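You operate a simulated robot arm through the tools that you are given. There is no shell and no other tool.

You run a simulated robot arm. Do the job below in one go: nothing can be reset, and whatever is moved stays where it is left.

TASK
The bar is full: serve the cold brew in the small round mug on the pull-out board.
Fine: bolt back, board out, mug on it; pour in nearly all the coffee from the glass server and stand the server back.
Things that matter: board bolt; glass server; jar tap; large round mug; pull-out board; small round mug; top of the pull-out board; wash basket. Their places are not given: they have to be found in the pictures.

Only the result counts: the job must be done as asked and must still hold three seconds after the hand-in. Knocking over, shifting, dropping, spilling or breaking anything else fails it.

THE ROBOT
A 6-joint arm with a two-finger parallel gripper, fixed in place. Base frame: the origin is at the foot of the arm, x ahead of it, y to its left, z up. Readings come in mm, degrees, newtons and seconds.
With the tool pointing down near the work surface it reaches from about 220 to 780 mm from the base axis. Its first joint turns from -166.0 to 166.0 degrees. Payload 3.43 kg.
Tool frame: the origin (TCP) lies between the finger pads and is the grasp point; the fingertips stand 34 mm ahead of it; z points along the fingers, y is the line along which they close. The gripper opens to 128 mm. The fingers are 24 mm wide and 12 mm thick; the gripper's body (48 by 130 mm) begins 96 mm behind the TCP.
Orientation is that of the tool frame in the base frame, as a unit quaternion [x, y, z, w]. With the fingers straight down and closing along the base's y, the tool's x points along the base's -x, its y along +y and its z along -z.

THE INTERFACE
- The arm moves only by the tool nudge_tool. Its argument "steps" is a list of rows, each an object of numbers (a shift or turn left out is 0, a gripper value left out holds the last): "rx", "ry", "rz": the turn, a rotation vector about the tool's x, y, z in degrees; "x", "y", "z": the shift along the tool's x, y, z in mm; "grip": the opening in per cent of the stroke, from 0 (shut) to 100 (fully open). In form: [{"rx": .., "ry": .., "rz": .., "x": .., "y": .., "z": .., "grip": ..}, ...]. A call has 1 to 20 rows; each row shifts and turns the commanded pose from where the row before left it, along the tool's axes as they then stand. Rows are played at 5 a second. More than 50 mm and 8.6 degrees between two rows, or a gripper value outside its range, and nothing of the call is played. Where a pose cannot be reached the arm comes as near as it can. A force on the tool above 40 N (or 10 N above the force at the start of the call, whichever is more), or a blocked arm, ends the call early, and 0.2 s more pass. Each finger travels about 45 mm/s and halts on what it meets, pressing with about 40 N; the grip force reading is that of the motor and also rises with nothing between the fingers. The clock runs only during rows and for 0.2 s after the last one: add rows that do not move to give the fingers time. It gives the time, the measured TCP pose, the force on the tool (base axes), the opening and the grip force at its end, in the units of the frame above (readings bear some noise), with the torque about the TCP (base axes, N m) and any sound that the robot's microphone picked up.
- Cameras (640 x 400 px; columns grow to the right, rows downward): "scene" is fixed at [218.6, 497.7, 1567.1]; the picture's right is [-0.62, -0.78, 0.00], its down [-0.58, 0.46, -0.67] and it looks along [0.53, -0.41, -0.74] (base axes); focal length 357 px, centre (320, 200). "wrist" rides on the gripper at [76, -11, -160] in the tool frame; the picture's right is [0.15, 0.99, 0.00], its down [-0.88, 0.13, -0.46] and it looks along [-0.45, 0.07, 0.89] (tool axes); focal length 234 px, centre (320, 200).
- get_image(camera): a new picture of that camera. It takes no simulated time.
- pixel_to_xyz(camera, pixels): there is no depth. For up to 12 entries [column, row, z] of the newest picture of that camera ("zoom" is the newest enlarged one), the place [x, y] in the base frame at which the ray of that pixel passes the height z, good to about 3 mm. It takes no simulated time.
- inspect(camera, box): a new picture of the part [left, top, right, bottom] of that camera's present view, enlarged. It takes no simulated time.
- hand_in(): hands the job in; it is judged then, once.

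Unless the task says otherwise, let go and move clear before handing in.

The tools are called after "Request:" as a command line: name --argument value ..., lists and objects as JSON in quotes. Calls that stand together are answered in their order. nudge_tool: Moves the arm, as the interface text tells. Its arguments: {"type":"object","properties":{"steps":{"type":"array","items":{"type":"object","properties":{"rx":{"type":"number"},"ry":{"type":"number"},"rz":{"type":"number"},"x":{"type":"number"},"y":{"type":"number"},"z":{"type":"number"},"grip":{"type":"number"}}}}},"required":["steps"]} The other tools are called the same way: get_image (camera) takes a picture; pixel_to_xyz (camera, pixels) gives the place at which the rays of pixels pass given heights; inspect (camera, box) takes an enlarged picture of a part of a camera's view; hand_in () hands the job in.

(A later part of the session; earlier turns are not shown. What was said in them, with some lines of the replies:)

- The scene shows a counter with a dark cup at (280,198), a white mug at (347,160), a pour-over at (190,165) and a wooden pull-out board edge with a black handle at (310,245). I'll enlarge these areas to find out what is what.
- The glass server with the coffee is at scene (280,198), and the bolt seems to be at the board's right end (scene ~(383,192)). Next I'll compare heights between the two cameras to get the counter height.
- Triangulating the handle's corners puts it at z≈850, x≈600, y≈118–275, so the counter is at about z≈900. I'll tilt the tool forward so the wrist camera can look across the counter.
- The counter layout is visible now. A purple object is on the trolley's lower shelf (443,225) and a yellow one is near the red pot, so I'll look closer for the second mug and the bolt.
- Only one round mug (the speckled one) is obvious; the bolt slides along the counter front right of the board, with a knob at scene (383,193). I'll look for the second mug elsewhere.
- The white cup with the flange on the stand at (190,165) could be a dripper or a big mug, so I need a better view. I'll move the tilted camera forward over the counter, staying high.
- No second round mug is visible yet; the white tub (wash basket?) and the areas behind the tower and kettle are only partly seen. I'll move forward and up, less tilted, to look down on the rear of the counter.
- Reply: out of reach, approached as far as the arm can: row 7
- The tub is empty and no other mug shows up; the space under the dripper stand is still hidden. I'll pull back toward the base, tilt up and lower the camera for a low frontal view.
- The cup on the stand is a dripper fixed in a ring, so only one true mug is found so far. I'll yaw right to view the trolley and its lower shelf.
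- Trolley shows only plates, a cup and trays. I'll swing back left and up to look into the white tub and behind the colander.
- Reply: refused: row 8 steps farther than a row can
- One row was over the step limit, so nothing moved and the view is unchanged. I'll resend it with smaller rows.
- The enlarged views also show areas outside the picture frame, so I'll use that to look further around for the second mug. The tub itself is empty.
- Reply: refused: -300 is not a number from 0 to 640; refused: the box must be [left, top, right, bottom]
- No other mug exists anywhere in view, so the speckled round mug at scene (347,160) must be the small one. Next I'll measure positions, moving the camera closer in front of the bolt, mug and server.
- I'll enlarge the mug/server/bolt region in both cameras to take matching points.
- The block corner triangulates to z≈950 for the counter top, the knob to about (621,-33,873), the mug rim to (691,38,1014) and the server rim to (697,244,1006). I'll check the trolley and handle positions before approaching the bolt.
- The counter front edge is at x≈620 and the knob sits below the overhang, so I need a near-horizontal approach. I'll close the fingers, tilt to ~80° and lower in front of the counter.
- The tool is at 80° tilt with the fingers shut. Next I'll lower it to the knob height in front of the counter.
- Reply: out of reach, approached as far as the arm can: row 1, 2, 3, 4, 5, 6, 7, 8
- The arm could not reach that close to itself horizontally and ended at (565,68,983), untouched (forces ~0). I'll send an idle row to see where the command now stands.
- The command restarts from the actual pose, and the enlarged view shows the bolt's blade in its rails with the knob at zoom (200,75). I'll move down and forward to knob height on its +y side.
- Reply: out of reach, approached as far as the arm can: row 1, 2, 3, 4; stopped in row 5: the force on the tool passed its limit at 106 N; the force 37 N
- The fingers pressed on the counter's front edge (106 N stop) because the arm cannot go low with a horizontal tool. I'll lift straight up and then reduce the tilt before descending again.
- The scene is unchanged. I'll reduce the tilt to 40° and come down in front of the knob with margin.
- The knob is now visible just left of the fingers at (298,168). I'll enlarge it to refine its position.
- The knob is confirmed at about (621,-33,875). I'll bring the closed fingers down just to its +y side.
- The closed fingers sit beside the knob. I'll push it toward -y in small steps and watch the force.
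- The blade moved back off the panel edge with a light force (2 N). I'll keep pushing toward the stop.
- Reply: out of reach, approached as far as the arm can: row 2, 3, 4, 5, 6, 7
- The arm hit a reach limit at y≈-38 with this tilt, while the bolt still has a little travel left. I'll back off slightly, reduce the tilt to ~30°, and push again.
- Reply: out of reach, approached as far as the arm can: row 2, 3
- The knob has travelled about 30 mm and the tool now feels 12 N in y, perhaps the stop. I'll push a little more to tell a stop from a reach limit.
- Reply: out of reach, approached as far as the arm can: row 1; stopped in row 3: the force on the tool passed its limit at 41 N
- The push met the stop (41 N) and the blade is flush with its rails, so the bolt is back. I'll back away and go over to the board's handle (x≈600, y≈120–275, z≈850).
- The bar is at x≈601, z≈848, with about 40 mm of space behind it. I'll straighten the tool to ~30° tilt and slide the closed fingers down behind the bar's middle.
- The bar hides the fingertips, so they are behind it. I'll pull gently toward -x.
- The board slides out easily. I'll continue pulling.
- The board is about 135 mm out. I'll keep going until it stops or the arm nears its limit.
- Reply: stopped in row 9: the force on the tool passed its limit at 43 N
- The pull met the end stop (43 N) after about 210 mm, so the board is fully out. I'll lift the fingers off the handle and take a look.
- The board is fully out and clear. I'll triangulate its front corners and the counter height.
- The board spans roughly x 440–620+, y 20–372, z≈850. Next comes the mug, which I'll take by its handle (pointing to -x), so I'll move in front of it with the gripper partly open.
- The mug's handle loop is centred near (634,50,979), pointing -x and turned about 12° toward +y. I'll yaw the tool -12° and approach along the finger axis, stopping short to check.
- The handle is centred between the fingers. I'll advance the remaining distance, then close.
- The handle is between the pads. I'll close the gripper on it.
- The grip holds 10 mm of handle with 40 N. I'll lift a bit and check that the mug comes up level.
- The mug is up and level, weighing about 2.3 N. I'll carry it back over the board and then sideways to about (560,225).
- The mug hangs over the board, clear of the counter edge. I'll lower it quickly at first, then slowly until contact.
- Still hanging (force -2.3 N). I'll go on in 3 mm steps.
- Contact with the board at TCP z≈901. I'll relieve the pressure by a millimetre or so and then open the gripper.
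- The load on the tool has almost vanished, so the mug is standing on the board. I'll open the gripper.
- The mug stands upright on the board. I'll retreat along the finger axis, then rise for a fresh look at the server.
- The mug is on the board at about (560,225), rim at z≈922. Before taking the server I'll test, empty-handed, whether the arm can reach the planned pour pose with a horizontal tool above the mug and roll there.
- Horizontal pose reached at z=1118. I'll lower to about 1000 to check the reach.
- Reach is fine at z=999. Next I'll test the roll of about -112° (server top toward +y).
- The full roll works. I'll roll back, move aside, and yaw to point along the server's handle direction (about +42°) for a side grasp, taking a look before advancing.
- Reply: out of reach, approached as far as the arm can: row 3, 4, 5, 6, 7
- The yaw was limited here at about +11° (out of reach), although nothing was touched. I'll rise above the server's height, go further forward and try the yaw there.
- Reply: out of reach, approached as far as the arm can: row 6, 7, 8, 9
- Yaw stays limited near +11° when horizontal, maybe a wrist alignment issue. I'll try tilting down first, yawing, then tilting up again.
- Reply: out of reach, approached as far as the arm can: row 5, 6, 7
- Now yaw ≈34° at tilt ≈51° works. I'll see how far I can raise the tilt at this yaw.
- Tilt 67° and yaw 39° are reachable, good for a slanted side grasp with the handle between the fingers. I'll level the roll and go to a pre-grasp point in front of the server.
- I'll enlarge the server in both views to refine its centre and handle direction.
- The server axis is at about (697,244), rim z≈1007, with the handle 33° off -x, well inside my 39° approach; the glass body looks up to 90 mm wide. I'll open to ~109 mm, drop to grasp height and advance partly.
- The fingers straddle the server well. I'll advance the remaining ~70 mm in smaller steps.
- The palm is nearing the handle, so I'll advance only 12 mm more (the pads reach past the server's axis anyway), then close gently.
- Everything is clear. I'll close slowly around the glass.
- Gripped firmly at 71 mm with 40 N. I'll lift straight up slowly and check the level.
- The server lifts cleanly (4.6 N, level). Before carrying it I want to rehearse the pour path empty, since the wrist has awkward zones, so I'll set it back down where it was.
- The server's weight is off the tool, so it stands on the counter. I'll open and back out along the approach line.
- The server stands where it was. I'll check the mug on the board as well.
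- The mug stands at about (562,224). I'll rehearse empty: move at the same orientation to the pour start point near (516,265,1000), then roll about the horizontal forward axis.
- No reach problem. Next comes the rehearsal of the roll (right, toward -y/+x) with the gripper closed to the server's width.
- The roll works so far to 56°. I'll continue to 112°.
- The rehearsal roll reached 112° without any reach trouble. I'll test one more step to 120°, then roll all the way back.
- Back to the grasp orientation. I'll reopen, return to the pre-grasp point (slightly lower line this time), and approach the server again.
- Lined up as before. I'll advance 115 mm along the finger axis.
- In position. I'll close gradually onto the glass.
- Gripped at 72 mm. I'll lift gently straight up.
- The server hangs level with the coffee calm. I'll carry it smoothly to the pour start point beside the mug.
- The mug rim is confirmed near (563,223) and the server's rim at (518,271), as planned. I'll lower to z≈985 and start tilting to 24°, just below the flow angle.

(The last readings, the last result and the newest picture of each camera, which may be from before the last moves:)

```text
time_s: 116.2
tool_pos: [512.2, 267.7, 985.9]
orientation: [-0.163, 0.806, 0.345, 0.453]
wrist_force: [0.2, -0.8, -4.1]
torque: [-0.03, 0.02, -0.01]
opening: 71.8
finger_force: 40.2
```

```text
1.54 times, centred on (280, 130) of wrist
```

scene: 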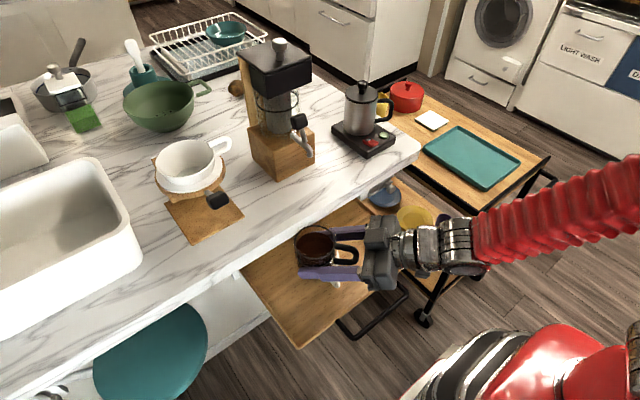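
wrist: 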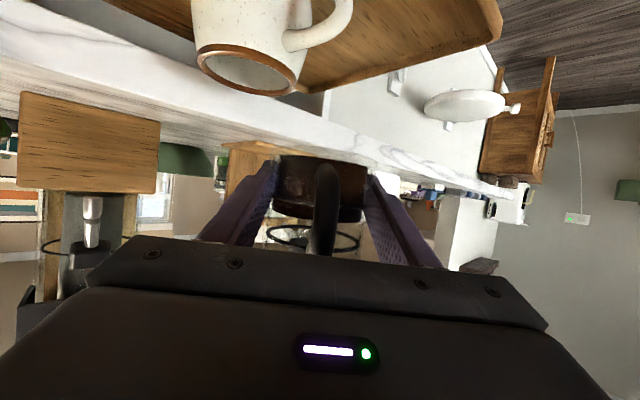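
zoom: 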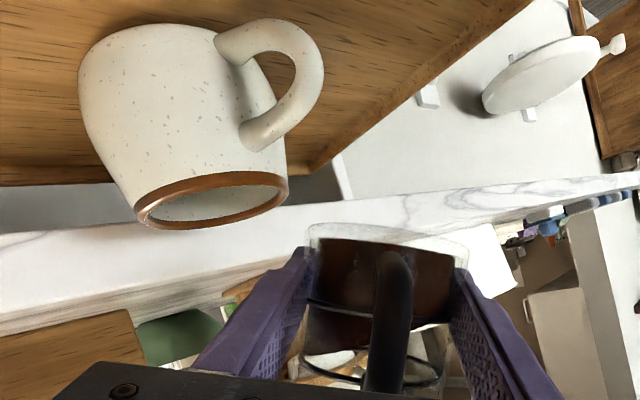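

At 24° the coffee is still inside and nearing the lip. I'll continue slowly to 34° and look.

Request:
nudge_tool --steps '[{"rx": -0.774, "rz": 1.844}, {"rx": -0.774, "rz": 1.844}, {"rx": -0.774, "rz": 1.844}, {"rx": -0.774, "rz": 1.844}, {"rx": -0.774, "rz": 1.844}, {}, {}]'

Request:
inspect --camera "scene" --box '[260, 190, 400, 290]'

Request:
inspect --camera "wrist" --box '[160, 0, 400, 260]'

```text
time_s: 117.8
tool_pos: [514.3, 268.4, 985.0]
orientation: [-0.113, 0.804, 0.406, 0.419]
wrist_force: [0.0, -0.2, -3.1]
torque: [0.02, 0.01, 0.0]
opening: 72.1
finger_force: 40.2
```

```text
4.00 times, centred on (330, 240) of scene
```

zoom: 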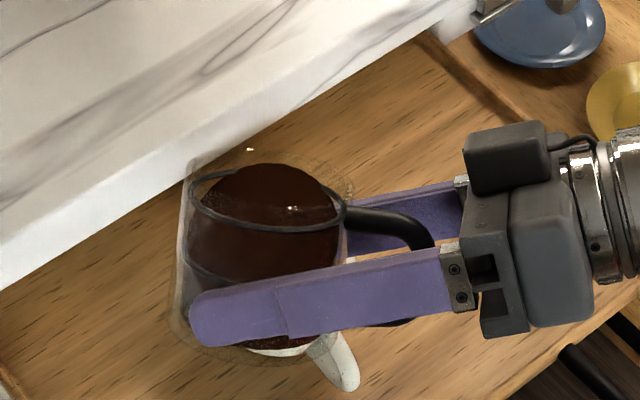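

```text
1.54 times, centred on (280, 130) of wrist
```

zoom: 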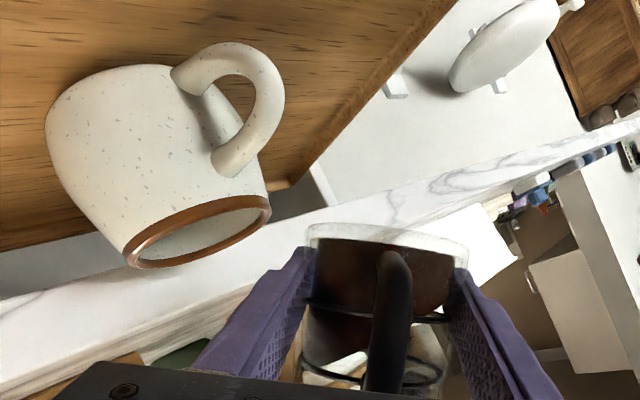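

The coffee is right at the lip now. I'll tilt on to 40° and check where it goes.

Request:
nudge_tool --steps '[{"rx": -0.774, "rz": 1.844}, {"rx": -0.774, "rz": 1.844}, {"rx": -0.387, "rz": 0.922}, {}]'

Request:
inspect --camera "scene" --box '[260, 190, 400, 290]'

Request:
inspect --camera "wrist" --box '[160, 0, 400, 260]'

```text
time_s: 118.8
tool_pos: [512.5, 267.8, 985.7]
orientation: [-0.088, 0.801, 0.437, 0.4]
wrist_force: [0.8, -0.7, -2.7]
torque: [0.03, 0.01, -0.02]
opening: 71.5
finger_force: 40.2
```

```text
4.00 times, centred on (330, 240) of scene
```

zoom: 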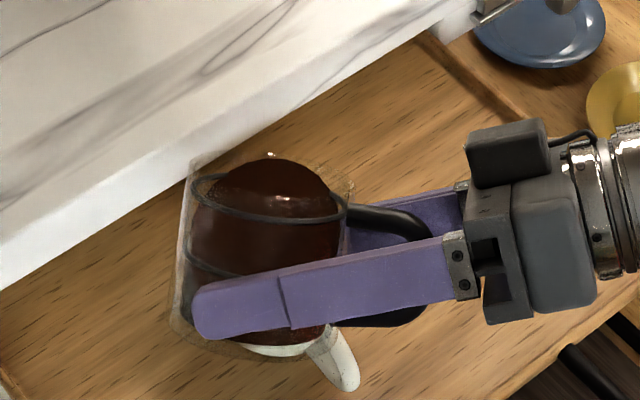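

```text
1.54 times, centred on (280, 130) of wrist
```

zoom: 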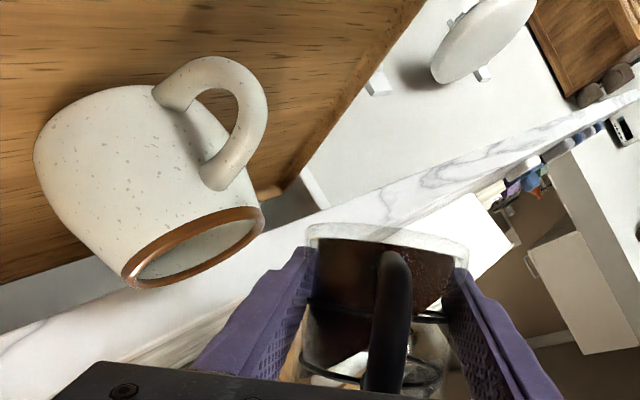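

No stream is visible yet; the coffee stands at the lip. I'll continue in 2° steps to 46°.

Request:
nudge_tool --steps '[{"rx": -0.774, "rz": 1.844}, {"rx": -0.774, "rz": 1.844}, {"rx": -0.774, "rz": 1.844}]'

Request:
inspect --camera "scene" --box '[260, 190, 400, 290]'

Request:
inspect --camera "wrist" --box '[160, 0, 400, 260]'

```text
time_s: 119.6
tool_pos: [513.3, 267.0, 985.5]
orientation: [-0.058, 0.795, 0.472, 0.377]
wrist_force: [0.2, 0.0, -3.4]
torque: [-0.01, -0.01, 0.03]
opening: 71.9
finger_force: 40.2
```

```text
4.00 times, centred on (330, 240) of scene
```

zoom: 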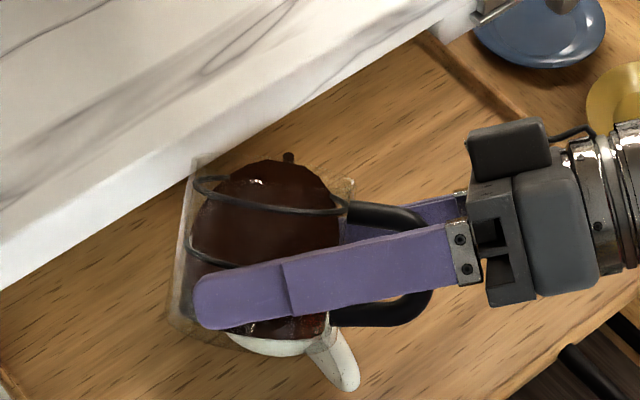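

```text
1.54 times, centred on (280, 130) of wrist
```

zoom: 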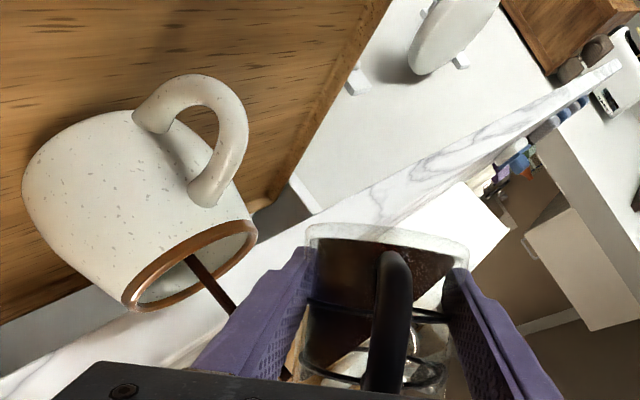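

A stream is now falling straight into the middle of the mug opening (wrist zoom ~(190,265)). I'll continue slowly toward 60°.

Request:
nudge_tool --steps '[{}, {}, {"rx": -0.387, "rz": 0.922}, {"rx": -0.387, "rz": 0.922}, {"rx": -0.387, "rz": 0.922}, {"rx": -0.387, "rz": 0.922}, {"rx": -0.387, "rz": 0.922}, {"rx": -0.387, "rz": 0.922}]'

Request:
inspect --camera "scene" --box '[260, 190, 400, 290]'

Request:
inspect --camera "wrist" --box '[160, 0, 400, 260]'

```text
time_s: 121.4
tool_pos: [512.1, 268.5, 986.0]
orientation: [-0.026, 0.787, 0.505, 0.352]
wrist_force: [0.1, -0.4, -3.5]
torque: [-0.02, 0.0, 0.03]
opening: 71.9
finger_force: 40.5
```

```text
4.00 times, centred on (330, 240) of scene
```

zoom: 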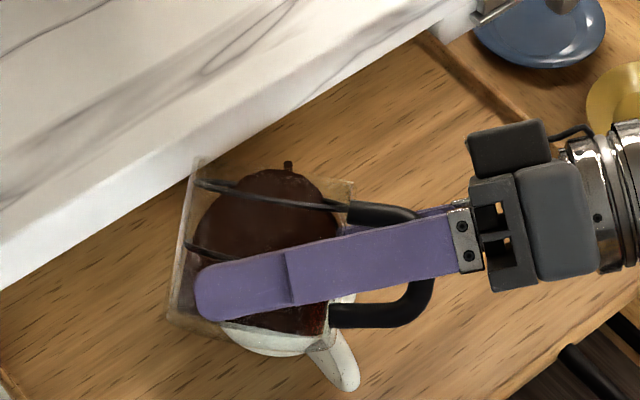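

```text
1.54 times, centred on (280, 130) of wrist
```

zoom: 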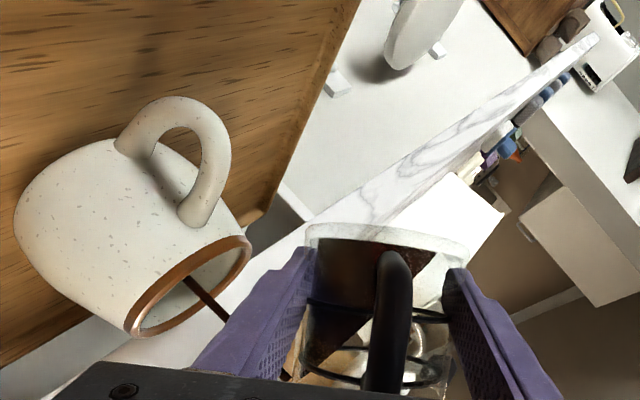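

The stream stays in the middle of the mug. I'll carry on with 1° steps and small tracking shifts.

Request:
nudge_tool --steps '[{"rx": -0.387, "rz": 0.922, "x": -0.27, "y": -0.19, "z": -0.11}, {"rx": -0.387, "rz": 0.922, "x": -0.27, "y": -0.19, "z": -0.11}, {"rx": -0.387, "rz": 0.922, "x": -0.27, "y": -0.19, "z": -0.11}, {"rx": -0.387, "rz": 0.922, "x": -0.27, "y": -0.19, "z": -0.11}, {"rx": -0.387, "rz": 0.922, "x": -0.27, "y": -0.19, "z": -0.11}, {"rx": -0.387, "rz": 0.922, "x": -0.27, "y": -0.19, "z": -0.11}, {"rx": -0.387, "rz": 0.922, "x": -0.27, "y": -0.19, "z": -0.11}, {"rx": -0.387, "rz": 0.922, "x": -0.27, "y": -0.19, "z": -0.11}, {"rx": -0.387, "rz": 0.922, "x": -0.27, "y": -0.19, "z": -0.11}, {"rx": -0.387, "rz": 0.922, "x": -0.27, "y": -0.19, "z": -0.11}]'

Request:
inspect --camera "scene" --box '[260, 190, 400, 290]'

Request:
inspect --camera "wrist" --box '[160, 0, 400, 260]'

```text
time_s: 123.6
tool_pos: [515.8, 265.0, 984.6]
orientation: [0.025, 0.77, 0.558, 0.309]
wrist_force: [-0.8, 0.0, -2.5]
torque: [0.0, -0.02, -0.01]
opening: 71.8
finger_force: 39.6
```

```text
4.00 times, centred on (330, 240) of scene
```

zoom: 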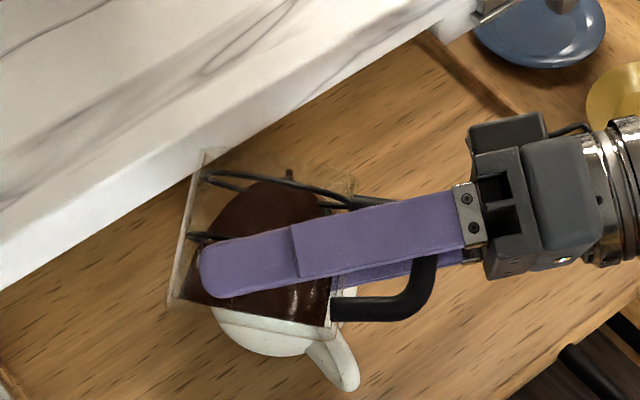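

```text
1.54 times, centred on (280, 130) of wrist
```

zoom: 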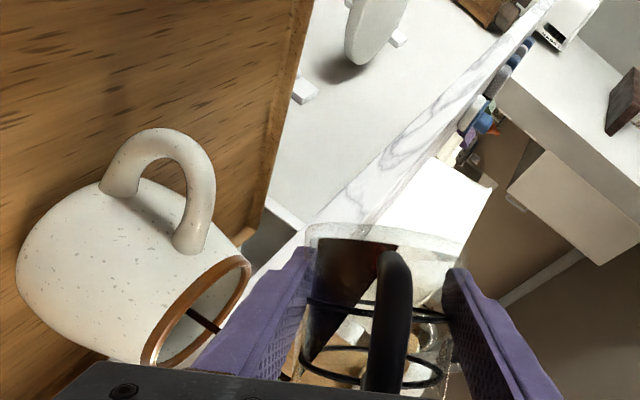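

Still centred. I'll continue from 62° to 78° with tracking.

Request:
nudge_tool --steps '[{"rx": -0.387, "rz": 0.922, "x": -0.5, "y": -0.2, "z": -0.21}, {"rx": -0.387, "rz": 0.922, "x": -0.5, "y": -0.2, "z": -0.21}, {"rx": -0.387, "rz": 0.922, "x": -0.5, "y": -0.2, "z": -0.21}, {"rx": -0.387, "rz": 0.922, "x": -0.5, "y": -0.2, "z": -0.21}, {"rx": -0.387, "rz": 0.922, "x": -0.5, "y": -0.2, "z": -0.21}, {"rx": -0.387, "rz": 0.922, "x": -0.5, "y": -0.2, "z": -0.21}, {"rx": -0.387, "rz": 0.922, "x": -0.5, "y": -0.2, "z": -0.21}, {"rx": -0.387, "rz": 0.922, "x": -0.5, "y": -0.2, "z": -0.21}]'

Request:
inspect --camera "wrist" --box '[160, 0, 400, 260]'

Request:
inspect --camera "scene" --box '[260, 190, 400, 290]'

```text
time_s: 125.4
tool_pos: [517.6, 261.1, 986.5]
orientation: [0.065, 0.751, 0.598, 0.273]
wrist_force: [-1.0, -0.5, -1.9]
torque: [-0.01, 0.0, -0.01]
opening: 72.0
finger_force: 40.0
```

```text
1.54 times, centred on (280, 130) of wrist
```

zoom: 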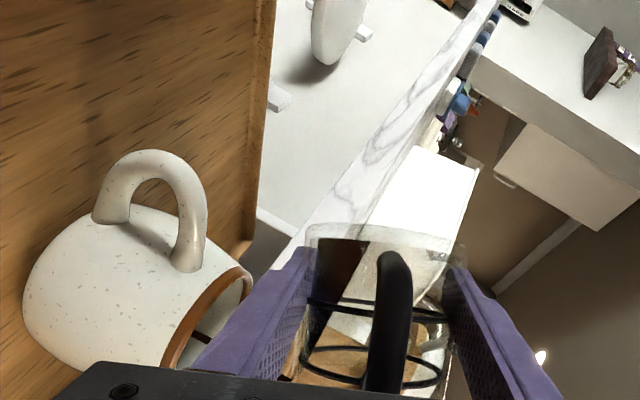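

```text
4.00 times, centred on (330, 240) of scene
```

zoom: 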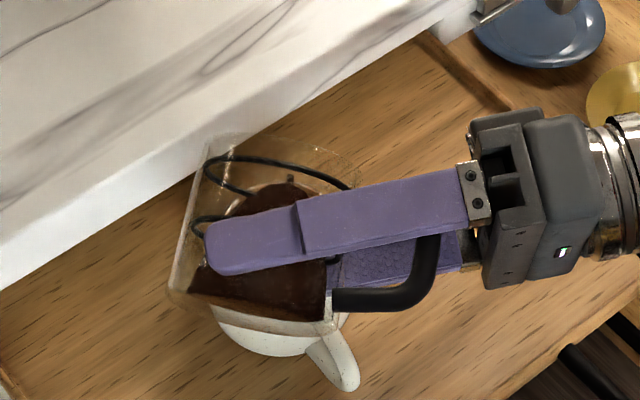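

Good. On to 80° with the same tracking.

Request:
nudge_tool --steps '[{"rx": -0.387, "rz": 0.922, "x": -0.6, "y": -0.15, "z": -0.25}, {"rx": -0.387, "rz": 0.922, "x": -0.6, "y": -0.15, "z": -0.25}, {"rx": -0.387, "rz": 0.922, "x": -0.6, "y": -0.15, "z": -0.25}, {"rx": -0.387, "rz": 0.922, "x": -0.6, "y": -0.15, "z": -0.25}, {"rx": -0.387, "rz": 0.922, "x": -0.6, "y": -0.15, "z": -0.25}, {"rx": -0.387, "rz": 0.922, "x": -0.6, "y": -0.15, "z": -0.25}, {"rx": -0.387, "rz": 0.922, "x": -0.6, "y": -0.15, "z": -0.25}, {"rx": -0.387, "rz": 0.922, "x": -0.6, "y": -0.15, "z": -0.25}, {"rx": -0.387, "rz": 0.922, "x": -0.6, "y": -0.15, "z": -0.25}, {"rx": -0.387, "rz": 0.922, "x": -0.6, "y": -0.15, "z": -0.25}]'

Request:
inspect --camera "wrist" --box '[160, 0, 400, 260]'

Request:
inspect --camera "scene" --box '[260, 190, 400, 290]'

```text
time_s: 127.6
tool_pos: [523.4, 256.5, 987.6]
orientation: [0.117, 0.722, 0.643, 0.227]
wrist_force: [-0.2, 0.1, -1.3]
torque: [0.02, 0.01, 0.0]
opening: 71.8
finger_force: 40.0
```

```text
1.54 times, centred on (280, 130) of wrist
```

zoom: 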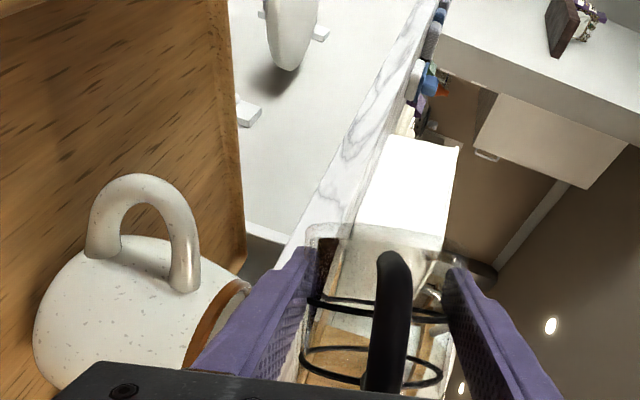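

```text
4.00 times, centred on (330, 240) of scene
```

zoom: 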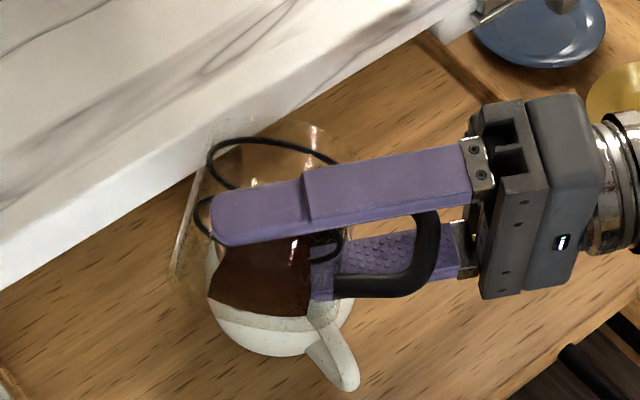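

Most of the coffee is out (load down to 1.3 N) with nothing spilled. I'll continue to 92°.

Request:
nudge_tool --steps '[{"rx": -0.387, "rz": 0.922, "x": -0.63, "y": -0.06, "z": -0.26}, {"rx": -0.387, "rz": 0.922, "x": -0.63, "y": -0.06, "z": -0.26}, {"rx": -0.387, "rz": 0.922, "x": -0.63, "y": -0.06, "z": -0.26}, {"rx": -0.387, "rz": 0.922, "x": -0.63, "y": -0.06, "z": -0.26}, {"rx": -0.387, "rz": 0.922, "x": -0.63, "y": -0.06, "z": -0.26}, {"rx": -0.387, "rz": 0.922, "x": -0.63, "y": -0.06, "z": -0.26}, {"rx": -0.387, "rz": 0.922, "x": -0.63, "y": -0.06, "z": -0.26}, {"rx": -0.387, "rz": 0.922, "x": -0.63, "z": -0.26}, {"rx": -0.387, "rz": 0.922, "x": -0.63, "z": -0.26}, {"rx": -0.387, "rz": 0.922, "x": -0.63, "z": -0.26}, {"rx": -0.387, "rz": 0.922, "x": -0.63, "z": -0.26}, {"rx": -0.387, "rz": 0.922, "x": -0.63, "z": -0.26}]'

Request:
inspect --camera "wrist" --box '[160, 0, 400, 260]'

Request:
inspect --camera "scene" --box '[260, 190, 400, 290]'

```text
time_s: 130.2
tool_pos: [527.2, 250.0, 986.5]
orientation: [0.177, 0.681, 0.69, 0.169]
wrist_force: [0.2, -0.4, -2.3]
torque: [0.0, 0.01, 0.01]
opening: 71.8
finger_force: 40.0
```

```text
1.54 times, centred on (280, 130) of wrist
```

zoom: 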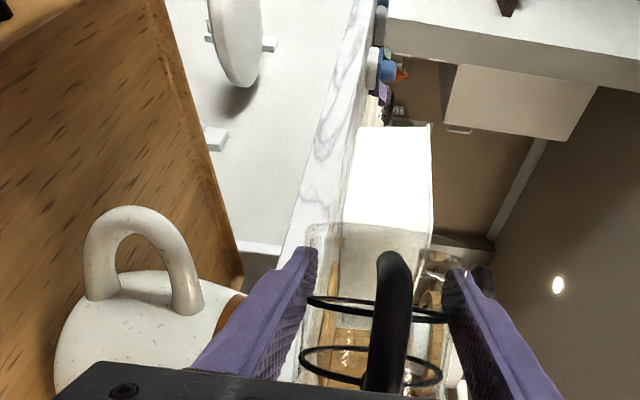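

```text
4.00 times, centred on (330, 240) of scene
```

zoom: 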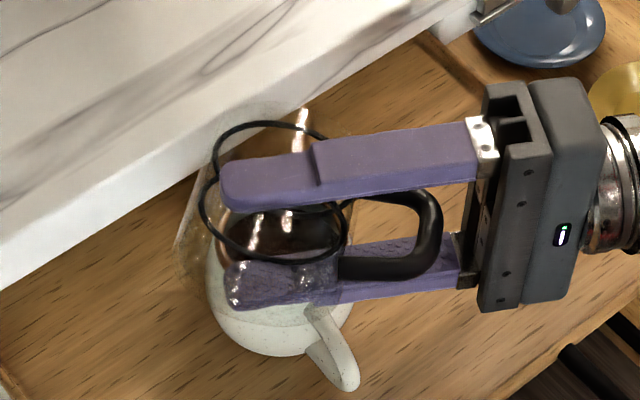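

The server looks nearly empty and the mug is filled. I'll tilt on to 106° and hold to drain the rest.

Request:
nudge_tool --steps '[{"rx": -0.774, "rz": 1.844, "x": -1.4, "y": 0.1, "z": -0.6}, {"rx": -0.774, "rz": 1.844, "x": -1.4, "y": 0.15, "z": -0.6}, {"rx": -0.774, "rz": 1.844, "x": -1.4, "y": 0.2, "z": -0.6}, {"rx": -0.774, "rz": 1.844, "x": -1.4, "y": 0.25, "z": -0.6}, {"rx": -0.774, "rz": 1.844, "x": -1.4, "y": 0.3, "z": -0.6}, {"rx": -0.774, "rz": 1.844, "x": -1.4, "y": 0.35, "z": -0.6}, {"rx": -0.774, "rz": 1.844, "x": -1.4, "y": 0.35, "z": -0.6}, {}, {}, {}, {}, {}, {}, {}, {}]'

Request:
inspect --camera "wrist" --box '[160, 0, 400, 260]'

Request:
inspect --camera "scene" --box '[270, 200, 370, 275]'

```text
time_s: 133.4
tool_pos: [533.7, 242.1, 989.6]
orientation: [0.243, 0.624, 0.736, 0.098]
wrist_force: [-0.7, 0.4, -2.1]
torque: [0.01, 0.01, 0.0]
opening: 71.8
finger_force: 39.5
```

```text
1.54 times, centred on (280, 130) of wrist
```

zoom: 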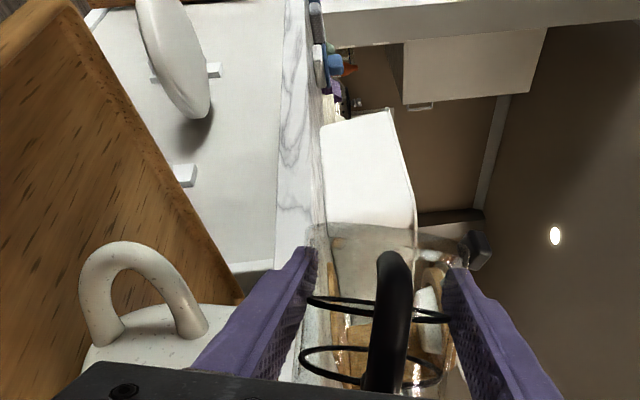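

```text
5.33 times, centred on (320, 238) of scene
```

zoom: 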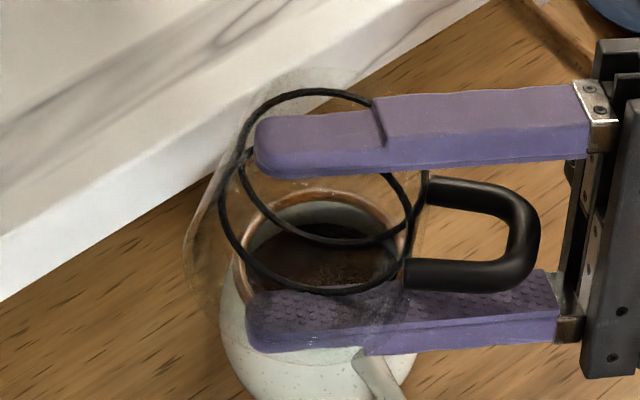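

The server is empty and the coffee is in the mug. I'll raise 30 mm and roll the server back upright.

Request:
nudge_tool --steps '[{"y": 14.4, "x": 3.8, "z": 1.6}, {"y": 14.4, "x": 3.8, "z": 1.6}, {"rx": 2.32, "rz": -5.53}, {"rx": 2.32, "rz": -5.53}, {"rx": 2.32, "rz": -5.53}, {"rx": 2.32, "rz": -5.53}, {"rx": 2.32, "rz": -5.53}, {"rx": 2.32, "rz": -5.53}, {"rx": 2.32, "rz": -5.53}, {"rx": 2.32, "rz": -5.53}, {"rx": 2.32, "rz": -5.53}, {"rx": 2.32, "rz": -5.53}, {"rx": 2.32, "rz": -5.53}, {"rx": 2.32, "rz": -5.53}, {"rx": 2.32, "rz": -5.53}, {"rx": 2.32, "rz": -5.53}, {"rx": 2.32, "rz": -5.53}, {"rx": 2.32, "rz": -5.53}, {"rx": 2.32, "rz": -5.53}, {}]'

Request:
get_image --camera "scene"

Request:
inspect --camera "scene" --box '[260, 190, 400, 290]'

```text
time_s: 137.6
tool_pos: [532.9, 242.3, 1018.2]
orientation: [-0.264, 0.788, 0.205, 0.517]
wrist_force: [0.1, 0.0, -2.2]
torque: [0.01, 0.02, 0.01]
opening: 72.1
finger_force: 39.6
```

```text
taken
```

scene: 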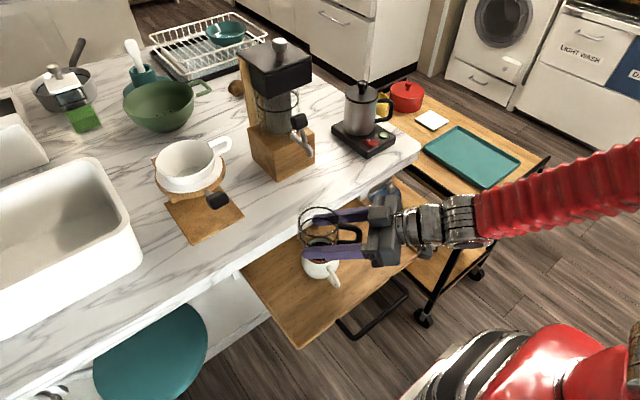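

```text
4.00 times, centred on (330, 240) of scene
```

zoom: 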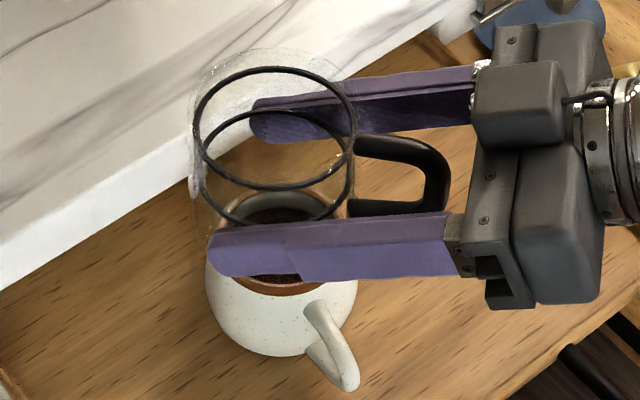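

The empty server (2.2 N) is nearly upright again over the mug, with no spills on the board. I'll level the last 3° and carry it back above its original spot.

Request:
nudge_tool --steps '[{"rx": 1.16, "rz": -2.77}, {"x": -4.44, "y": -10.3, "z": 11.1}, {"x": -4.44, "y": -10.3, "z": 11.1}, {"x": -4.44, "y": -10.3, "z": 11.1}, {"x": -4.44, "y": -10.3, "z": 11.1}, {"x": -4.44, "y": -10.3, "z": 11.1}, {"x": -4.44, "y": -10.3, "z": 11.1}, {"x": -4.44, "y": -10.3, "z": 11.1}, {"x": -4.44, "y": -10.3, "z": 11.1}, {"x": -4.44, "y": -10.3, "z": 11.1}, {"x": -4.44, "y": -10.3, "z": 11.1}, {}]'

Request:
inspect --camera "scene" --box '[220, 130, 360, 220]'

Request:
inspect --camera "scene" --box '[260, 210, 380, 300]'

```text
time_s: 140.2
tool_pos: [691.9, 239.0, 1015.4]
orientation: [-0.278, 0.783, 0.185, 0.524]
wrist_force: [-0.8, 0.2, -1.6]
torque: [0.01, 0.01, -0.01]
opening: 71.5
finger_force: 40.0
```

```text
4.44 times, centred on (290, 175) of scene
```

zoom: 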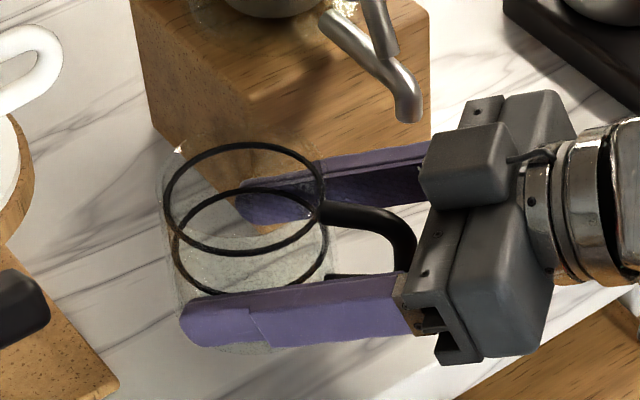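

```text
4.44 times, centred on (320, 255) of scene
```

zoom: 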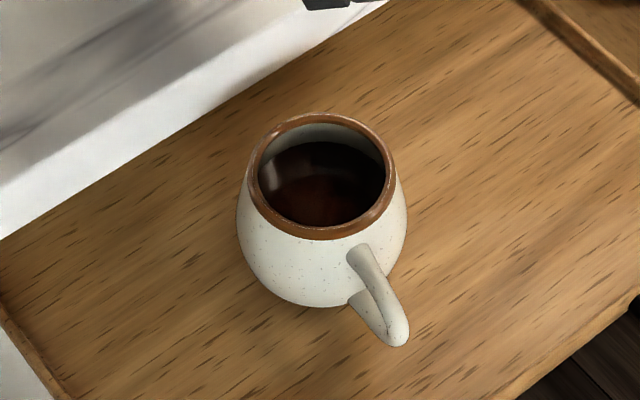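

The mug is filled and the board is clean; the server hangs over its spot. I'll lower it, the last millimetres slowly.

Request:
nudge_tool --steps '[{"x": 0.9, "y": -0.45, "z": -2.1}, {"x": 9.2, "z": 3.9}, {"x": 9.2, "z": 3.9}, {"x": 9.2, "z": 3.9}, {"x": 6.5, "z": 2.7}, {"x": 2.8, "z": 1.2}, {}]'

```text
time_s: 141.8
tool_pos: [689.6, 234.3, 976.0]
orientation: [-0.277, 0.784, 0.184, 0.523]
wrist_force: [0.9, -0.4, -1.9]
torque: [-0.01, 0.0, -0.03]
opening: 71.8
finger_force: 40.3
```

Request:
nudge_tool --steps '[{"x": -0.85, "y": 1.4, "z": 2.0}, {"x": 1.85, "z": 0.78}, {"x": 1.4, "z": 0.6}, {}]'

```text
time_s: 142.8
tool_pos: [691.1, 237.4, 971.6]
orientation: [-0.279, 0.784, 0.185, 0.522]
wrist_force: [-0.3, 0.0, -1.4]
torque: [-0.02, 0.02, 0.0]
opening: 71.9
finger_force: 39.8
```

Request:
nudge_tool --steps '[{"x": 0.92, "z": 0.39}, {}]'

```text
time_s: 143.4
tool_pos: [692.5, 237.3, 970.8]
orientation: [-0.278, 0.784, 0.185, 0.524]
wrist_force: [0.1, -1.0, 1.6]
torque: [-0.03, 0.11, -0.03]
opening: 71.7
finger_force: 39.8
```

The server touches the counter (+1.6 N). I'll open the fingers and back straight out.

Request:
nudge_tool --steps '[{"grip": 57}, {"grip": 62}, {"grip": 72}, {"grip": 85}, {}, {}]'

Request:
inspect --camera "scene" --box '[240, 150, 360, 225]'

```text
time_s: 144.8
tool_pos: [690.7, 237.5, 970.4]
orientation: [-0.278, 0.783, 0.186, 0.524]
wrist_force: [-0.3, 0.2, 0.2]
torque: [-0.04, -0.03, -0.01]
opening: 108.9
finger_force: 0.1
```

```text
5.33 times, centred on (300, 188) of scene
```

zoom: 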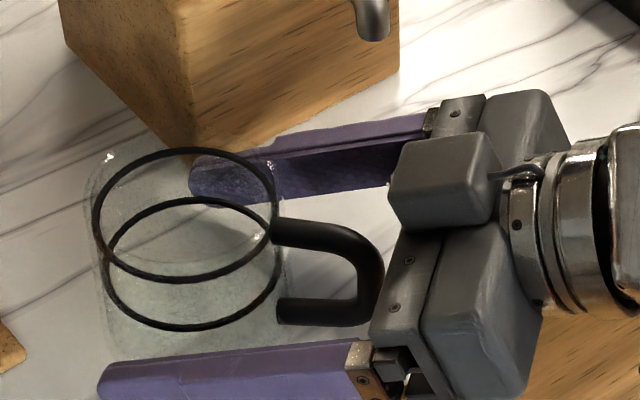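

The server stands on its original spot, free of the fingers. I'll back out along the approach line and then rise clear.

Request:
nudge_tool --steps '[{"z": -15}, {"z": -30}, {"z": -35}, {"z": -35}, {"x": -37, "z": -15}, {"x": -37, "z": -15}, {"x": -37, "z": -15}, {"x": -37, "z": -15}, {}]'

Request:
get_image --camera "scene"

Request:
inspect --camera "scene" --box '[220, 150, 420, 300]'

```text
time_s: 146.8
tool_pos: [607.9, 171.2, 1173.8]
orientation: [-0.278, 0.784, 0.185, 0.524]
wrist_force: [0.3, -0.4, 0.1]
torque: [0.02, 0.01, -0.02]
opening: 108.8
finger_force: 0.0
```

```text
taken
```

scene: 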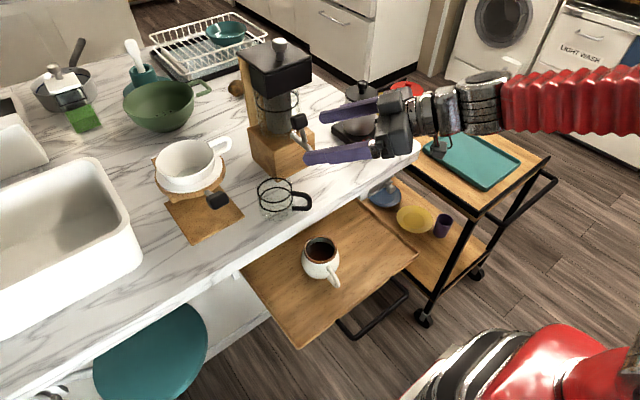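

```text
2.67 times, centred on (320, 225) of scene
```

zoom: 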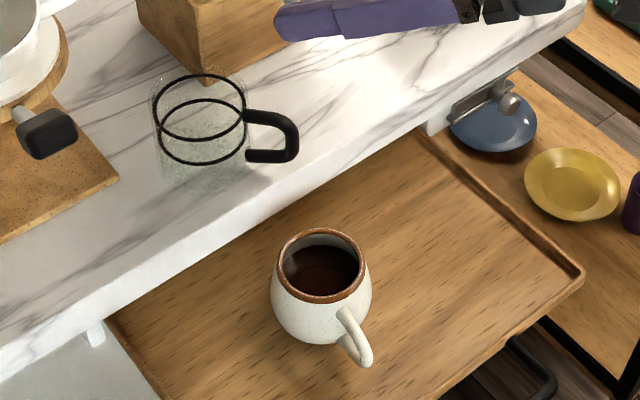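

The final pictures show the bolt back, the board fully out, the filled mug upright on it at (320,250), the empty server standing back at (277,200), and the arm clear. I'm handing in the job.

Request:
hand_in

```text
The job is handed in.
```

I served the cold brew in the small mug on the pull-out board and handed the job in. I don't have the judge's verdict.

- **Bolt:** I slid it back to its stop, clear of the board.
- **Board:** I pulled it out about 210 mm, to its end stop.
- **Mug:** it stands upright on the board, filled with the coffee. I saw no spill on the board.
- **Server:** I tilted it past horizontal and held it there. It looked empty in the pictures, and the load on the arm fell from about 4.5 N to about 2 N. It stands upright, within about 2 mm of where it was.

- **Which mug:** I only ever found one round mug, the speckled one with the brown rim, and took it to be the small one. I never saw a second, larger mug.
- **Counter contact:** early on, the fingers pressed against the counter's front edge and stopped at 106 N. Nothing was seen to move.
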